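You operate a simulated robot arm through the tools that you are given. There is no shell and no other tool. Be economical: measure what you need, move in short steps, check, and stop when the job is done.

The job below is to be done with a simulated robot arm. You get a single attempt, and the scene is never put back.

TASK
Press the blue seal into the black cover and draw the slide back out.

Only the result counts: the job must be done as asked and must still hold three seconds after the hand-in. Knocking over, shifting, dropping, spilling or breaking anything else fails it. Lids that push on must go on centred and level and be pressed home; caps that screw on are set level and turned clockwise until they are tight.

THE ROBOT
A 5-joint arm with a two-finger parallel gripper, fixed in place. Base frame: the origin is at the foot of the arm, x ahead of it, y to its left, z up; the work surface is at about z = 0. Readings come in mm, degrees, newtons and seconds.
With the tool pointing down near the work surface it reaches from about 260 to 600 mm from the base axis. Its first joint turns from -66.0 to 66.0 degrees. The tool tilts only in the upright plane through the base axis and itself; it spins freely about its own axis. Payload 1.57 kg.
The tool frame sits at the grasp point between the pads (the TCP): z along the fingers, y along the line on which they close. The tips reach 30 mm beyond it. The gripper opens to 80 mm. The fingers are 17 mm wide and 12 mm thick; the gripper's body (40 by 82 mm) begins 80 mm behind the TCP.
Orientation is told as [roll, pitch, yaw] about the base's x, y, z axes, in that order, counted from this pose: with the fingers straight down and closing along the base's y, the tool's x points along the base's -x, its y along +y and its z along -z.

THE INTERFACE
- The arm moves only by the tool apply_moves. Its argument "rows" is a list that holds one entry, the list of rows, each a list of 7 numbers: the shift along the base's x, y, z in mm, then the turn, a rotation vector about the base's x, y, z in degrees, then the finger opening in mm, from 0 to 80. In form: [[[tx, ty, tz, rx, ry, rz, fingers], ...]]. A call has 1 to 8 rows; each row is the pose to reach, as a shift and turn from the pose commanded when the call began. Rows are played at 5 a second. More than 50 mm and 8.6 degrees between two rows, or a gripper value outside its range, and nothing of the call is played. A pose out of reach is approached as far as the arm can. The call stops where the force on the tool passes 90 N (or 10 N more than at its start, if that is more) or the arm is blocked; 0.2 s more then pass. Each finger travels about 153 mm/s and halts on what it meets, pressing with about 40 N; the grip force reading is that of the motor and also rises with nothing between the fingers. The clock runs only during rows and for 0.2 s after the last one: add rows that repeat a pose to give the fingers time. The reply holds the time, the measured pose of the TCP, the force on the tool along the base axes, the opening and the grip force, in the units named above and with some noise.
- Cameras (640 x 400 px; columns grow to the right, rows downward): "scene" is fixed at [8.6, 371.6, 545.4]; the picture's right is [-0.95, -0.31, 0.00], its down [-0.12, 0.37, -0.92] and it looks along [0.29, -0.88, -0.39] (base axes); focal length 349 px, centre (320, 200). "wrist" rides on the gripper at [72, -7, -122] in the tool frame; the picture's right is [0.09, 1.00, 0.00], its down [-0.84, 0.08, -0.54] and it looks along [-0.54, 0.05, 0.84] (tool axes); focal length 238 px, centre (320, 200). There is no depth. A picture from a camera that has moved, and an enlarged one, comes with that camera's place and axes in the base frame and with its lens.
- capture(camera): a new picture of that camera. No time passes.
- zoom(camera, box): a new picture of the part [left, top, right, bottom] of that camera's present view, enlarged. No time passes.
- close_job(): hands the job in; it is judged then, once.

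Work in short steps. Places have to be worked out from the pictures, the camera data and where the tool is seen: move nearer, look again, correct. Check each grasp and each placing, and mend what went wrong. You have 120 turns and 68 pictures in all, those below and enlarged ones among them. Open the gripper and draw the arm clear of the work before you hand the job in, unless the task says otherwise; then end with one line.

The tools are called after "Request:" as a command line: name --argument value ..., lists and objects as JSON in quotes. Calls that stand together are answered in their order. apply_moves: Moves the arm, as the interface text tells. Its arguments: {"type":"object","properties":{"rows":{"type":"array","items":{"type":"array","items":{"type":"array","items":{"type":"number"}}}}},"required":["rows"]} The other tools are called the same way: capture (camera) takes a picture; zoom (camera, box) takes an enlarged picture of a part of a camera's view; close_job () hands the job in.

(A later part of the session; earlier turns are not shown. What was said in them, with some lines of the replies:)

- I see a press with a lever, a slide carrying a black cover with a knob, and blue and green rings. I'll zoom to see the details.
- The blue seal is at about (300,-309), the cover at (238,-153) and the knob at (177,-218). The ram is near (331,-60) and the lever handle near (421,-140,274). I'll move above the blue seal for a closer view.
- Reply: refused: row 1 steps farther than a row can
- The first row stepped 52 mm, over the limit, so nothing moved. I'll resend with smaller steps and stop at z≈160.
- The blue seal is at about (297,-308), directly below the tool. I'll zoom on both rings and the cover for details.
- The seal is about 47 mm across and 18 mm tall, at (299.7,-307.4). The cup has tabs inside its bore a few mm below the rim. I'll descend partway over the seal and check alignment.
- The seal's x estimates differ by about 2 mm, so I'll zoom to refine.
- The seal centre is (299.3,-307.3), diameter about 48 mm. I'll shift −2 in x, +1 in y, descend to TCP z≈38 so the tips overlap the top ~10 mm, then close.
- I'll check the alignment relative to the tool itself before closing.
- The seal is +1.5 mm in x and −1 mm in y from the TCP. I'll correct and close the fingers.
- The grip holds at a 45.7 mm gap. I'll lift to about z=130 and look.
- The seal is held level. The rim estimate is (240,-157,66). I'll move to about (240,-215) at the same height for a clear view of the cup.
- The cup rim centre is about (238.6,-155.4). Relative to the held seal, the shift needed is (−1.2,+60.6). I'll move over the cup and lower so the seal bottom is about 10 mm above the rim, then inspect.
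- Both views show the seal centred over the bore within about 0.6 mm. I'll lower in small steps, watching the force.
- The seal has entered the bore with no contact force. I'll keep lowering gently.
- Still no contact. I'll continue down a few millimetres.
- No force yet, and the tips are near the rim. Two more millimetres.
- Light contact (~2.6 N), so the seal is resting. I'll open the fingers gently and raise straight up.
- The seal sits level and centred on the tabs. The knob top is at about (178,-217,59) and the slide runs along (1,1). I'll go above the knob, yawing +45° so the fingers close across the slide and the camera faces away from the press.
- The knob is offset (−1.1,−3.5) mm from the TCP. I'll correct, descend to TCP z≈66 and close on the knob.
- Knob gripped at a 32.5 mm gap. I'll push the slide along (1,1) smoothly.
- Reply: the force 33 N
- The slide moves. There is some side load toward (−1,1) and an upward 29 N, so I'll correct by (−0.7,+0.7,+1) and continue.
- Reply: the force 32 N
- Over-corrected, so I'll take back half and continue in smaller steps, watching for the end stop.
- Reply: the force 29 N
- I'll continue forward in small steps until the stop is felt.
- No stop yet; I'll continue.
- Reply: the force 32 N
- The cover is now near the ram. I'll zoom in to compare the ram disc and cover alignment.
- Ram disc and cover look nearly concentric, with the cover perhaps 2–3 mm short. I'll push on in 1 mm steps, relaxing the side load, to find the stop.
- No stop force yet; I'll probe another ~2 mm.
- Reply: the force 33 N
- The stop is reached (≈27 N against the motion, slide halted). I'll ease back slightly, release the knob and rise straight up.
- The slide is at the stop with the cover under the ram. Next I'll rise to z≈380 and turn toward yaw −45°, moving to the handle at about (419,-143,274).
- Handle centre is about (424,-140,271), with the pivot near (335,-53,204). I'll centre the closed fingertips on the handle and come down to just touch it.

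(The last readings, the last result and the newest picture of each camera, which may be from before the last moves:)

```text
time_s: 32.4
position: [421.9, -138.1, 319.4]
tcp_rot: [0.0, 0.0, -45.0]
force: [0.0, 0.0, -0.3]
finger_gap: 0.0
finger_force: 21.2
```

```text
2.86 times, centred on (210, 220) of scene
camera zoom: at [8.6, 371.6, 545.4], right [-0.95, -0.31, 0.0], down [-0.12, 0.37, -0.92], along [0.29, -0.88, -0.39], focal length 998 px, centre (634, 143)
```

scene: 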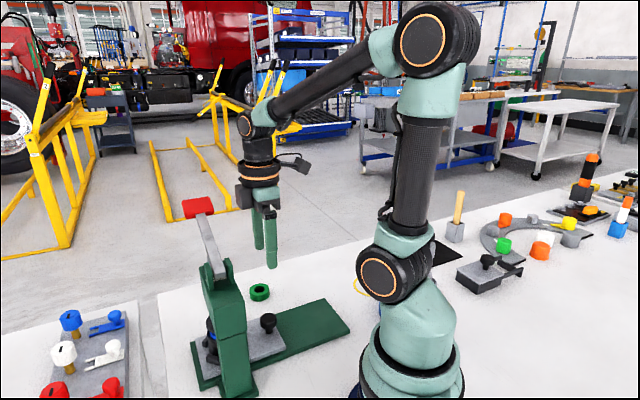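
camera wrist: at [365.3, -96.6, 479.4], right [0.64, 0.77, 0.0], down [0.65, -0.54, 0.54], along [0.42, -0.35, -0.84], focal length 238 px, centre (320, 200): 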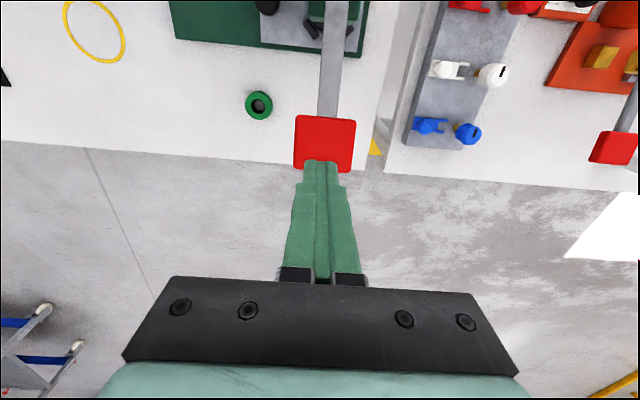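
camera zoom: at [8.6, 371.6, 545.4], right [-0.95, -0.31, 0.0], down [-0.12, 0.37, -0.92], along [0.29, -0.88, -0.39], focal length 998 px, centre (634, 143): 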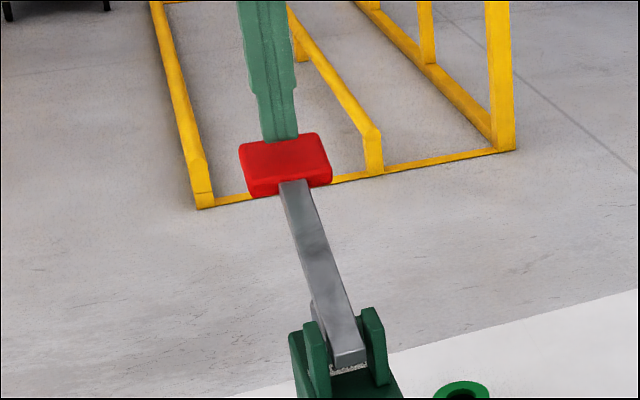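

The tip is just above the handle's top face. I'll press down following the arc in gentle steps.

Request:
apply_moves --rows '[[[0, 0, -5, 0, 0, 0, 0], [1, -1, -10, 0, 0, 0, 0], [3, -3, -16, 0, 0, 0, 0], [4.5, -4.5, -22, 0, 0, 0, 0], [6, -6, -28, 0, 0, 0, 0], [6, -6, -28, 0, 0, 0, 0]]]'

Request:
zoom --camera "scene" --box '[150, 170, 290, 350]'

```text
time_s: 33.8
position: [428.3, -145.5, 291.0]
tcp_rot: [0.0, 0.0, -45.0]
force: [1.2, -0.6, 0.5]
finger_gap: 0.0
finger_force: 20.6
```

```text
2.22 times, centred on (220, 260) of scene
camera zoom: at [8.6, 371.6, 545.4], right [-0.95, -0.31, 0.0], down [-0.12, 0.37, -0.92], along [0.29, -0.88, -0.39], focal length 776 px, centre (542, 67)
```

zoom: 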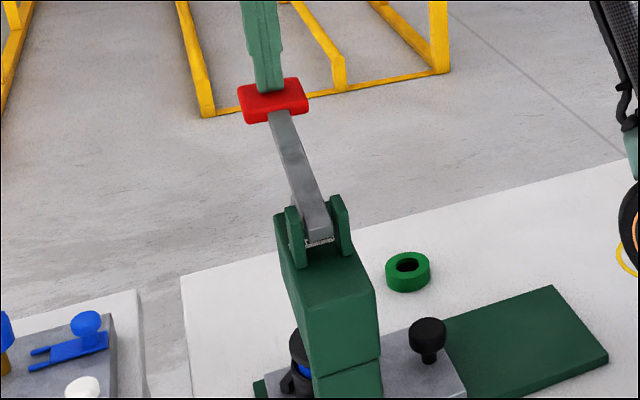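

The lever is turning freely. I'll keep pressing down.

Request:
apply_moves --rows '[[[1.5, -1.5, -6, 0, 0, 0, 0], [2.5, -2.5, -12, 0, 0, 0, 0], [3.5, -3.5, -18, 0, 0, 0, 0], [4, -4, -24, 0, 0, 0, 0], [4.5, -4.5, -30, 0, 0, 0, 0], [4.5, -4.5, -36, 0, 0, 0, 0], [4.5, -4.5, -42, 0, 0, 0, 0], [4.5, -4.5, -42, 0, 0, 0, 0]]]'

Request:
zoom --camera "scene" --box '[150, 170, 290, 350]'

```text
time_s: 35.6
position: [433.1, -149.3, 247.3]
tcp_rot: [0.1, -0.1, -45.0]
force: [0.3, -0.8, 3.0]
finger_gap: 0.1
finger_force: 21.2
```

```text
2.22 times, centred on (220, 260) of scene
camera zoom: at [8.6, 371.6, 545.4], right [-0.95, -0.31, 0.0], down [-0.12, 0.37, -0.92], along [0.29, -0.88, -0.39], focal length 776 px, centre (542, 67)
```

zoom: 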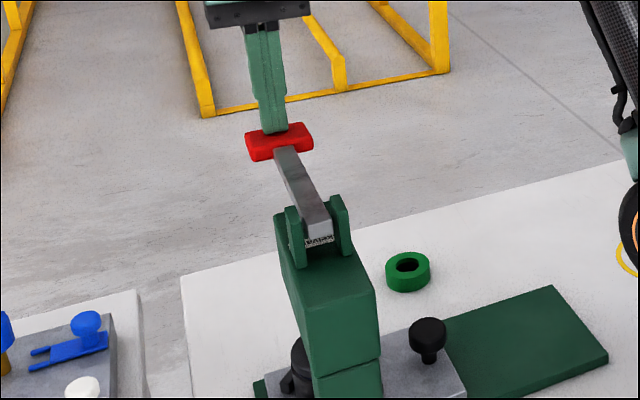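

Lever is near horizontal and the ram is descending toward the seal. I'll continue in smaller steps, curving inward.

Request:
apply_moves --rows '[[[0, 0, -4, 0, 0, 0, 0], [0, 0, -8, 0, 0, 0, 0], [-0.5, 0.5, -12, 0, 0, 0, 0], [-1, 1, -16, 0, 0, 0, 0], [-1.5, 1.5, -20, 0, 0, 0, 0], [-2, 2, -24, 0, 0, 0, 0], [-2.5, 2.5, -28, 0, 0, 0, 0], [-2.5, 2.5, -28, 0, 0, 0, 0]]]'

Request:
zoom --camera "scene" --box '[150, 190, 290, 350]'

```text
time_s: 37.4
position: [435.7, -149.7, 231.8]
tcp_rot: [0.7, -1.4, -45.0]
force: [-15.7, -4.9, 82.2]
finger_gap: 0.0
finger_force: 21.5
```

```text
2.50 times, centred on (220, 270) of scene
camera zoom: at [8.2, 371.7, 545.3], right [-0.95, -0.31, 0.0], down [-0.12, 0.37, -0.92], along [0.29, -0.88, -0.39], focal length 873 px, centre (570, 25)
```

zoom: 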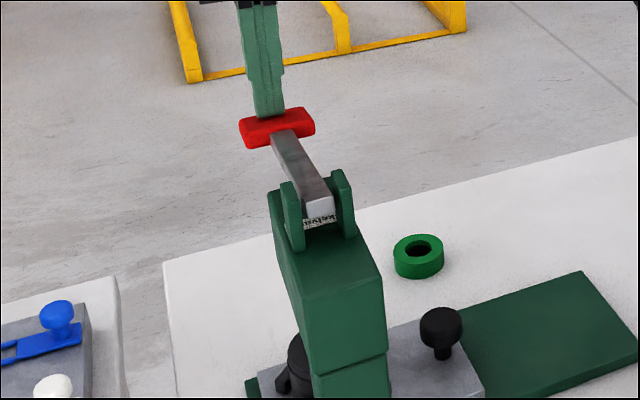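

Resistance of about 82 N has built up. I'll look closely at the ram and cover.

Request:
zoom --camera "scene" --box '[200, 290, 280, 350]'

```text
6.67 times, centred on (240, 320) of scene
camera zoom: at [8.2, 371.7, 545.3], right [-0.95, -0.31, 0.0], down [-0.12, 0.37, -0.92], along [0.29, -0.88, -0.39], focal length 2328 px, centre (853, -600)
```

zoom: 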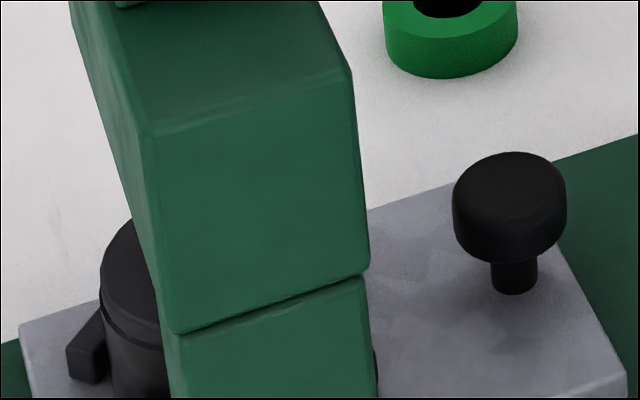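

The ram disc appears flush on the cover rim. I'll push slightly more to confirm it is solidly home.

Request:
apply_moves --rows '[[[0, 0, -2, 0, 0, 0, 0], [0, 0, -3, 0, 0, 0, 0], [0, 0, -3, 0, 0, 0, 0]]]'

Request:
zoom --camera "scene" --box '[205, 305, 245, 345]'

```text
time_s: 37.8
position: [435.0, -149.0, 233.6]
tcp_rot: [0.8, -1.7, -45.0]
force: [-4.5, -0.5, 18.6]
finger_gap: 0.0
finger_force: 21.2
stopped in row 1: the force on the tool passed its limit (the readings are from after the stop); the commanded pose is now the measured one
```

```text
10.00 times, centred on (225, 325) of scene
camera zoom: at [8.5, 371.6, 545.4], right [-0.95, -0.31, 0.0], down [-0.12, 0.37, -0.92], along [0.29, -0.88, -0.39], focal length 3492 px, centre (1270, -1050)
```

zoom: 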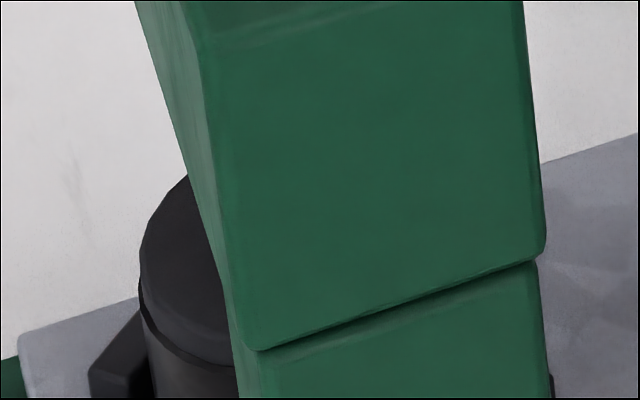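

Solidly home. I'll lift the tool and see whether the lever returns on its own.

Request:
apply_moves --rows '[[[0, 0, 5, 0, 0, 0, 0], [0, 0, 12, 0, 0, 0, 0], [0, 0, 22, 0, 0, 0, 0], [0, 0, 35, 0, 0, 0, 0], [0, 0, 50, 0, 0, 0, 0], [0, 0, 65, 0, 0, 0, 0], [0, 0, 80, 0, 0, 0, 0], [0, 0, 100, 0, 0, 0, 0]]]'

Request:
zoom --camera "scene" --box '[150, 150, 310, 350]'

```text
time_s: 39.6
position: [434.9, -150.6, 330.5]
tcp_rot: [0.6, -1.1, -45.1]
force: [0.0, -0.5, -0.7]
finger_gap: 0.0
finger_force: 21.1
```

```text
2.00 times, centred on (230, 250) of scene
camera zoom: at [8.6, 371.6, 545.4], right [-0.95, -0.31, 0.0], down [-0.12, 0.37, -0.92], along [0.29, -0.88, -0.39], focal length 698 px, centre (500, 100)
```

zoom: 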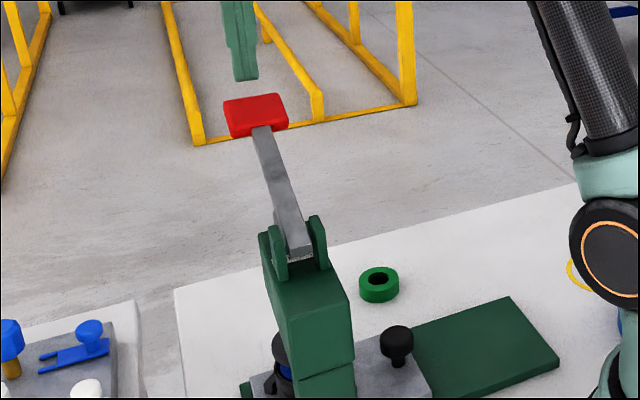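

The lever has sprung back up fully. I'll check the seal in the cover.

Request:
zoom --camera "scene" --box '[205, 305, 245, 345]'

```text
10.00 times, centred on (225, 325) of scene
camera zoom: at [8.6, 371.6, 545.4], right [-0.95, -0.31, 0.0], down [-0.12, 0.37, -0.92], along [0.29, -0.88, -0.39], focal length 3492 px, centre (1270, -1050)
```

zoom: 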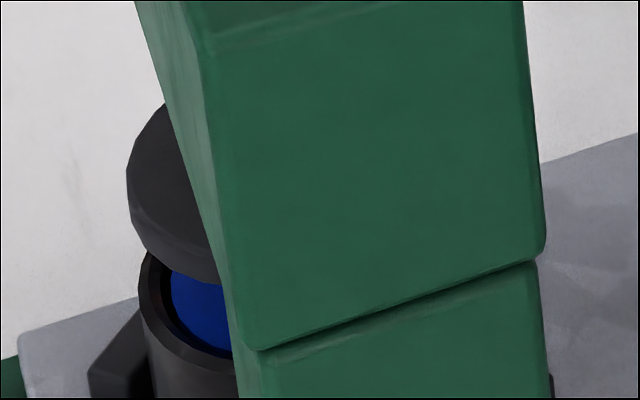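

The seal looks flush in the cover. I'll rise, level the tool, and return to above the knob with yaw +45°.

Request:
apply_moves --rows '[[[0, 0, 25, 0.35, 1.2, 0, 20], [0, 0, 46, 0.35, 1.2, 0, 40], [0, 0, 46, 0.35, 1.2, 0, 60]]]'

Request:
apply_moves --rows '[[[0, 0, 0, 0, 0, 7.5, 60], [-15, 3, 0, 0, 0, 15, 60], [-35, 6, 0, 0, 0, 22.5, 60], [-55, 9, 0, 0, 0, 30, 60], [-75, 12, 0, 0, 0, 37.5, 60], [-95, 16, 0, 0, 0, 45, 60], [-115, 20, 0, 0, 0, 52.5, 60], [-135, 25, 0, 0, 0, 60, 60]]]'

Request:
apply_moves --rows '[[[-12, 2, 0, 0, 0, 7.5, 60], [-24, 4, -30, 0, 0, 15, 60], [-24, 4, -75, 0, 0, 22.5, 60], [-24, 4, -120, 0, 0, 30, 60], [-24, 4, -165, 0, 0, 30, 60], [-24, 4, -210, 0, 0, 30, 60], [-24, 4, -235, 0, 0, 30, 60], [-24, 4, -235, 0, 0, 30, 60]]]'

Request:
capture --camera "wrist"

```text
time_s: 40.4
position: [435.1, -149.5, 376.1]
tcp_rot: [0.1, -0.3, -45.0]
force: [0.1, 0.6, 0.1]
finger_gap: 60.1
finger_force: 0.1
```

```text
time_s: 42.2
position: [298.6, -123.8, 375.2]
tcp_rot: [-0.1, -0.2, 15.0]
force: [-0.6, 0.2, 0.9]
finger_gap: 60.1
finger_force: 0.1
```

```text
time_s: 44.0
position: [277.0, -119.9, 143.8]
tcp_rot: [0.0, 0.0, 45.0]
force: [-0.1, 0.9, 0.0]
finger_gap: 60.1
finger_force: 0.1
```

```text
15 pictures are left
camera wrist: at [230.8, -174.2, 266.8], right [-0.77, 0.64, 0.0], down [0.54, 0.65, 0.54], along [0.35, 0.42, -0.84], focal length 238 px, centre (320, 200)
```

wrist: 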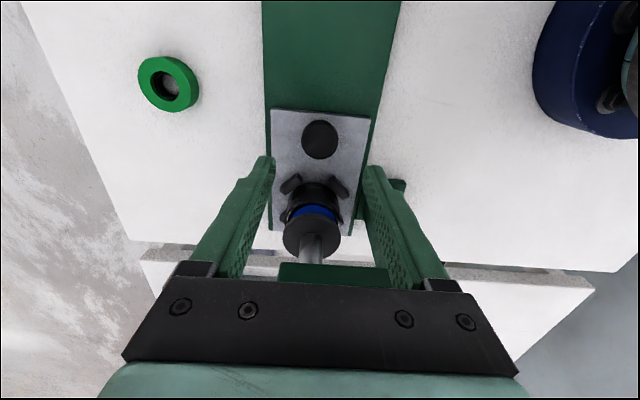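

The knob is offset about (−0.5,−2.5). I'll descend to z≈66.5 and grip it.

Request:
apply_moves --rows '[[[-0.5, -2.5, -25, 0, 0, 0, 60], [-0.5, -2.5, -50, 0, 0, 0, 60], [-0.5, -2.5, -77, 0, 0, 0, 60], [-0.5, -2.5, -77, 0, 0, 0, 60], [-0.5, -2.5, -77, 0, 0, 0, 40], [-0.5, -2.5, -77, 0, 0, 0, 25], [-0.5, -2.5, -77, 0, 0, 0, 25], [-0.5, -2.5, -77, 0, 0, 0, 25]]]'

```text
time_s: 45.8
position: [276.5, -119.1, 65.2]
tcp_rot: [0.1, -0.1, 45.0]
force: [-5.9, 7.3, -2.0]
finger_gap: 32.3
finger_force: 40.3
```

Gripped (32.3 mm, low side load). I'll draw the slide back along (−1,−1), adjusting slightly for side load.

Request:
apply_moves --rows '[[[-3.3, -2.7, 0, 0, 0, 0, 25], [-8.3, -7.7, 0, 0, 0, 0, 25], [-14.3, -13.7, 0, 0, 0, 0, 25], [-20.3, -19.7, 0, 0, 0, 0, 25], [-26.3, -25.7, 0, 0, 0, 0, 25], [-32.3, -31.7, 0, 0, 0, 0, 25], [-37.3, -36.7, 0, 0, 0, 0, 25], [-37.3, -36.7, 0, 0, 0, 0, 25]]]'

```text
time_s: 47.6
position: [237.4, -158.3, 66.2]
tcp_rot: [0.3, 0.1, 45.0]
force: [-15.4, 14.8, 18.8]
finger_gap: 32.2
finger_force: 40.4
```

Slide is moving back. I'll correct the side load and continue.

Request:
apply_moves --rows '[[[-0.5, 0.5, 0.4, 0, 0, 0, 25], [-5.5, -4.5, 0.4, 0, 0, 0, 25], [-11.5, -10.5, 0.4, 0, 0, 0, 25], [-17.5, -16.5, 0.4, 0, 0, 0, 25], [-23.5, -22.5, 0.4, 0, 0, 0, 25], [-29.5, -28.5, 0.4, 0, 0, 0, 25], [-35.5, -34.5, 0.4, 0, 0, 0, 25], [-35.5, -34.5, 0.4, 0, 0, 0, 25]]]'

Request:
capture --camera "scene"

```text
time_s: 49.4
position: [201.9, -193.9, 64.6]
tcp_rot: [0.1, 0.0, 44.9]
force: [-9.6, 8.1, -2.7]
finger_gap: 32.2
finger_force: 40.6
```

```text
14 pictures are left
```

scene: 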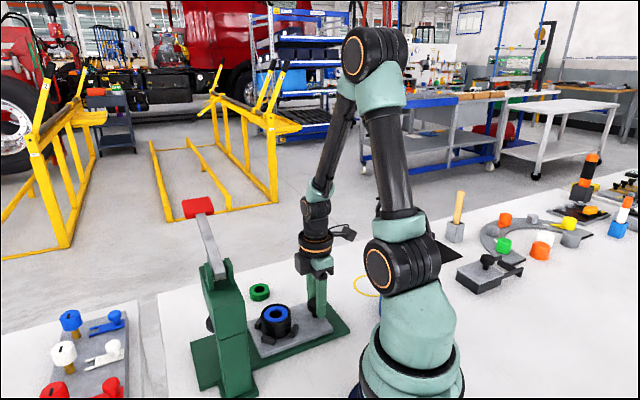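

Going well; about 25 mm per axis remains to the original position. I'll continue until there or the back stop.

Request:
apply_moves --rows '[[[-4.2, -3.8, 0.2, 0, 0, 0, 25], [-9.2, -8.8, 0.2, 0, 0, 0, 25], [-14.2, -13.8, 0.2, 0, 0, 0, 25], [-19.2, -18.8, 0.2, 0, 0, 0, 25], [-22.2, -21.8, 0.2, 0, 0, 0, 25], [-24.2, -23.8, 0.2, 0, 0, 0, 25], [-24.2, -23.8, 0.2, 0, 0, 0, 25]]]'

Request:
zoom --camera "scene" --box '[230, 250, 370, 360]'

```text
time_s: 51.0
position: [178.7, -217.6, 64.9]
tcp_rot: [0.1, 0.0, 45.0]
force: [-10.4, 8.5, 28.4]
finger_gap: 32.0
finger_force: 40.5
```

```text
3.64 times, centred on (300, 305) of scene
camera zoom: at [8.5, 371.7, 545.4], right [-0.95, -0.31, 0.0], down [-0.12, 0.37, -0.92], along [0.29, -0.88, -0.39], focal length 1270 px, centre (393, -182)
```

zoom: 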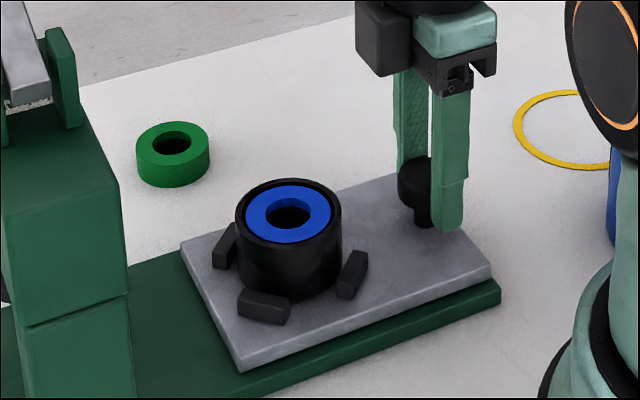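

The seal is flush and level. I'll pull the remaining 2–3 mm to the original position.

Request:
apply_moves --rows '[[[-1.3, -0.7, 0.5, 0, 0, 0, 25], [-2.1, -1.5, 0.5, 0, 0, 0, 25], [-2.9, -2.3, 0.5, 0, 0, 0, 25], [-2.9, -2.3, 0.5, 0, 0, 0, 25]]]'

```text
time_s: 52.0
position: [175.7, -217.6, 66.5]
tcp_rot: [0.0, 0.0, 45.1]
force: [22.4, 11.7, -15.2]
finger_gap: 32.4
finger_force: 40.1
```

The back stop is reached (≈24 N). I'll release the knob and rise straight up.

Request:
apply_moves --rows '[[[0.6, 0.4, 0, 0, 0, 0, 40], [0.6, 0.4, 0, 0, 0, 0, 60], [0.6, 0.4, 0, 0, 0, 0, 60], [0.6, 0.4, 25, 0, 0, 0, 60], [0.6, 0.4, 70, 0, 0, 0, 60], [0.6, 0.4, 115, 0, 0, 0, 60], [0.6, 0.4, 160, 0, 0, 0, 60], [0.6, 0.4, 160, 0, 0, 0, 60]]]'

Request:
zoom --camera "scene" --box '[250, 270, 330, 340]'

Request:
capture --camera "wrist"

Request:
capture --camera "scene"

```text
time_s: 53.8
position: [178.3, -222.7, 225.6]
tcp_rot: [0.2, 0.0, 45.0]
force: [0.3, 0.3, -0.5]
finger_gap: 60.0
finger_force: 0.1
```

```text
5.71 times, centred on (290, 305) of scene
camera zoom: at [8.6, 371.6, 545.4], right [-0.95, -0.31, 0.0], down [-0.12, 0.37, -0.92], along [0.29, -0.88, -0.39], focal length 1995 px, centre (491, -400)
```

zoom: 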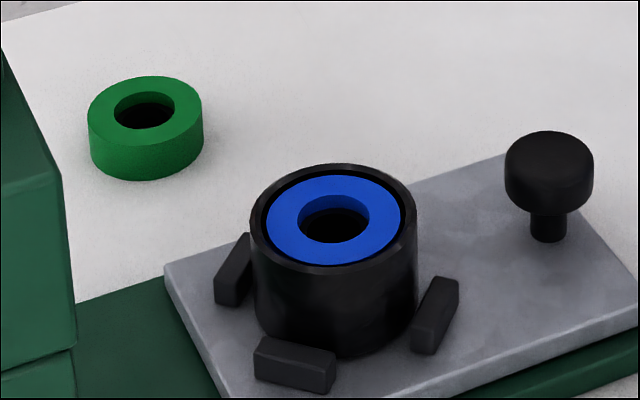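

```text
11 pictures are left
camera wrist: at [131.7, -277.4, 349.1], right [-0.77, 0.64, 0.0], down [0.54, 0.65, 0.54], along [0.35, 0.42, -0.84], focal length 238 px, centre (320, 200)
```

wrist: 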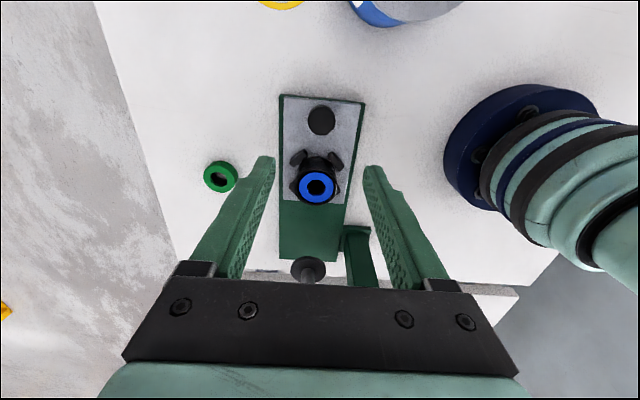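

```text
10 pictures are left
```

scene: 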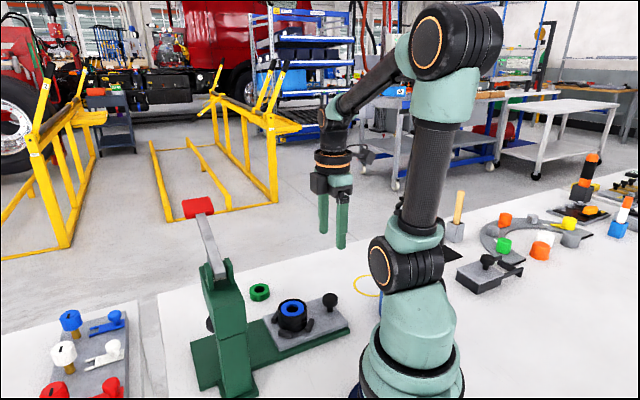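

The seal is flush, centred and level, the slide is at its original position, the lever is up and the arm is clear. I'm handing the job in.

Request:
close_job

```text
The job is handed in.
```

The blue seal is pressed flush into the black cover, the slide is drawn back to its out position, and the arm is clear with the gripper open.
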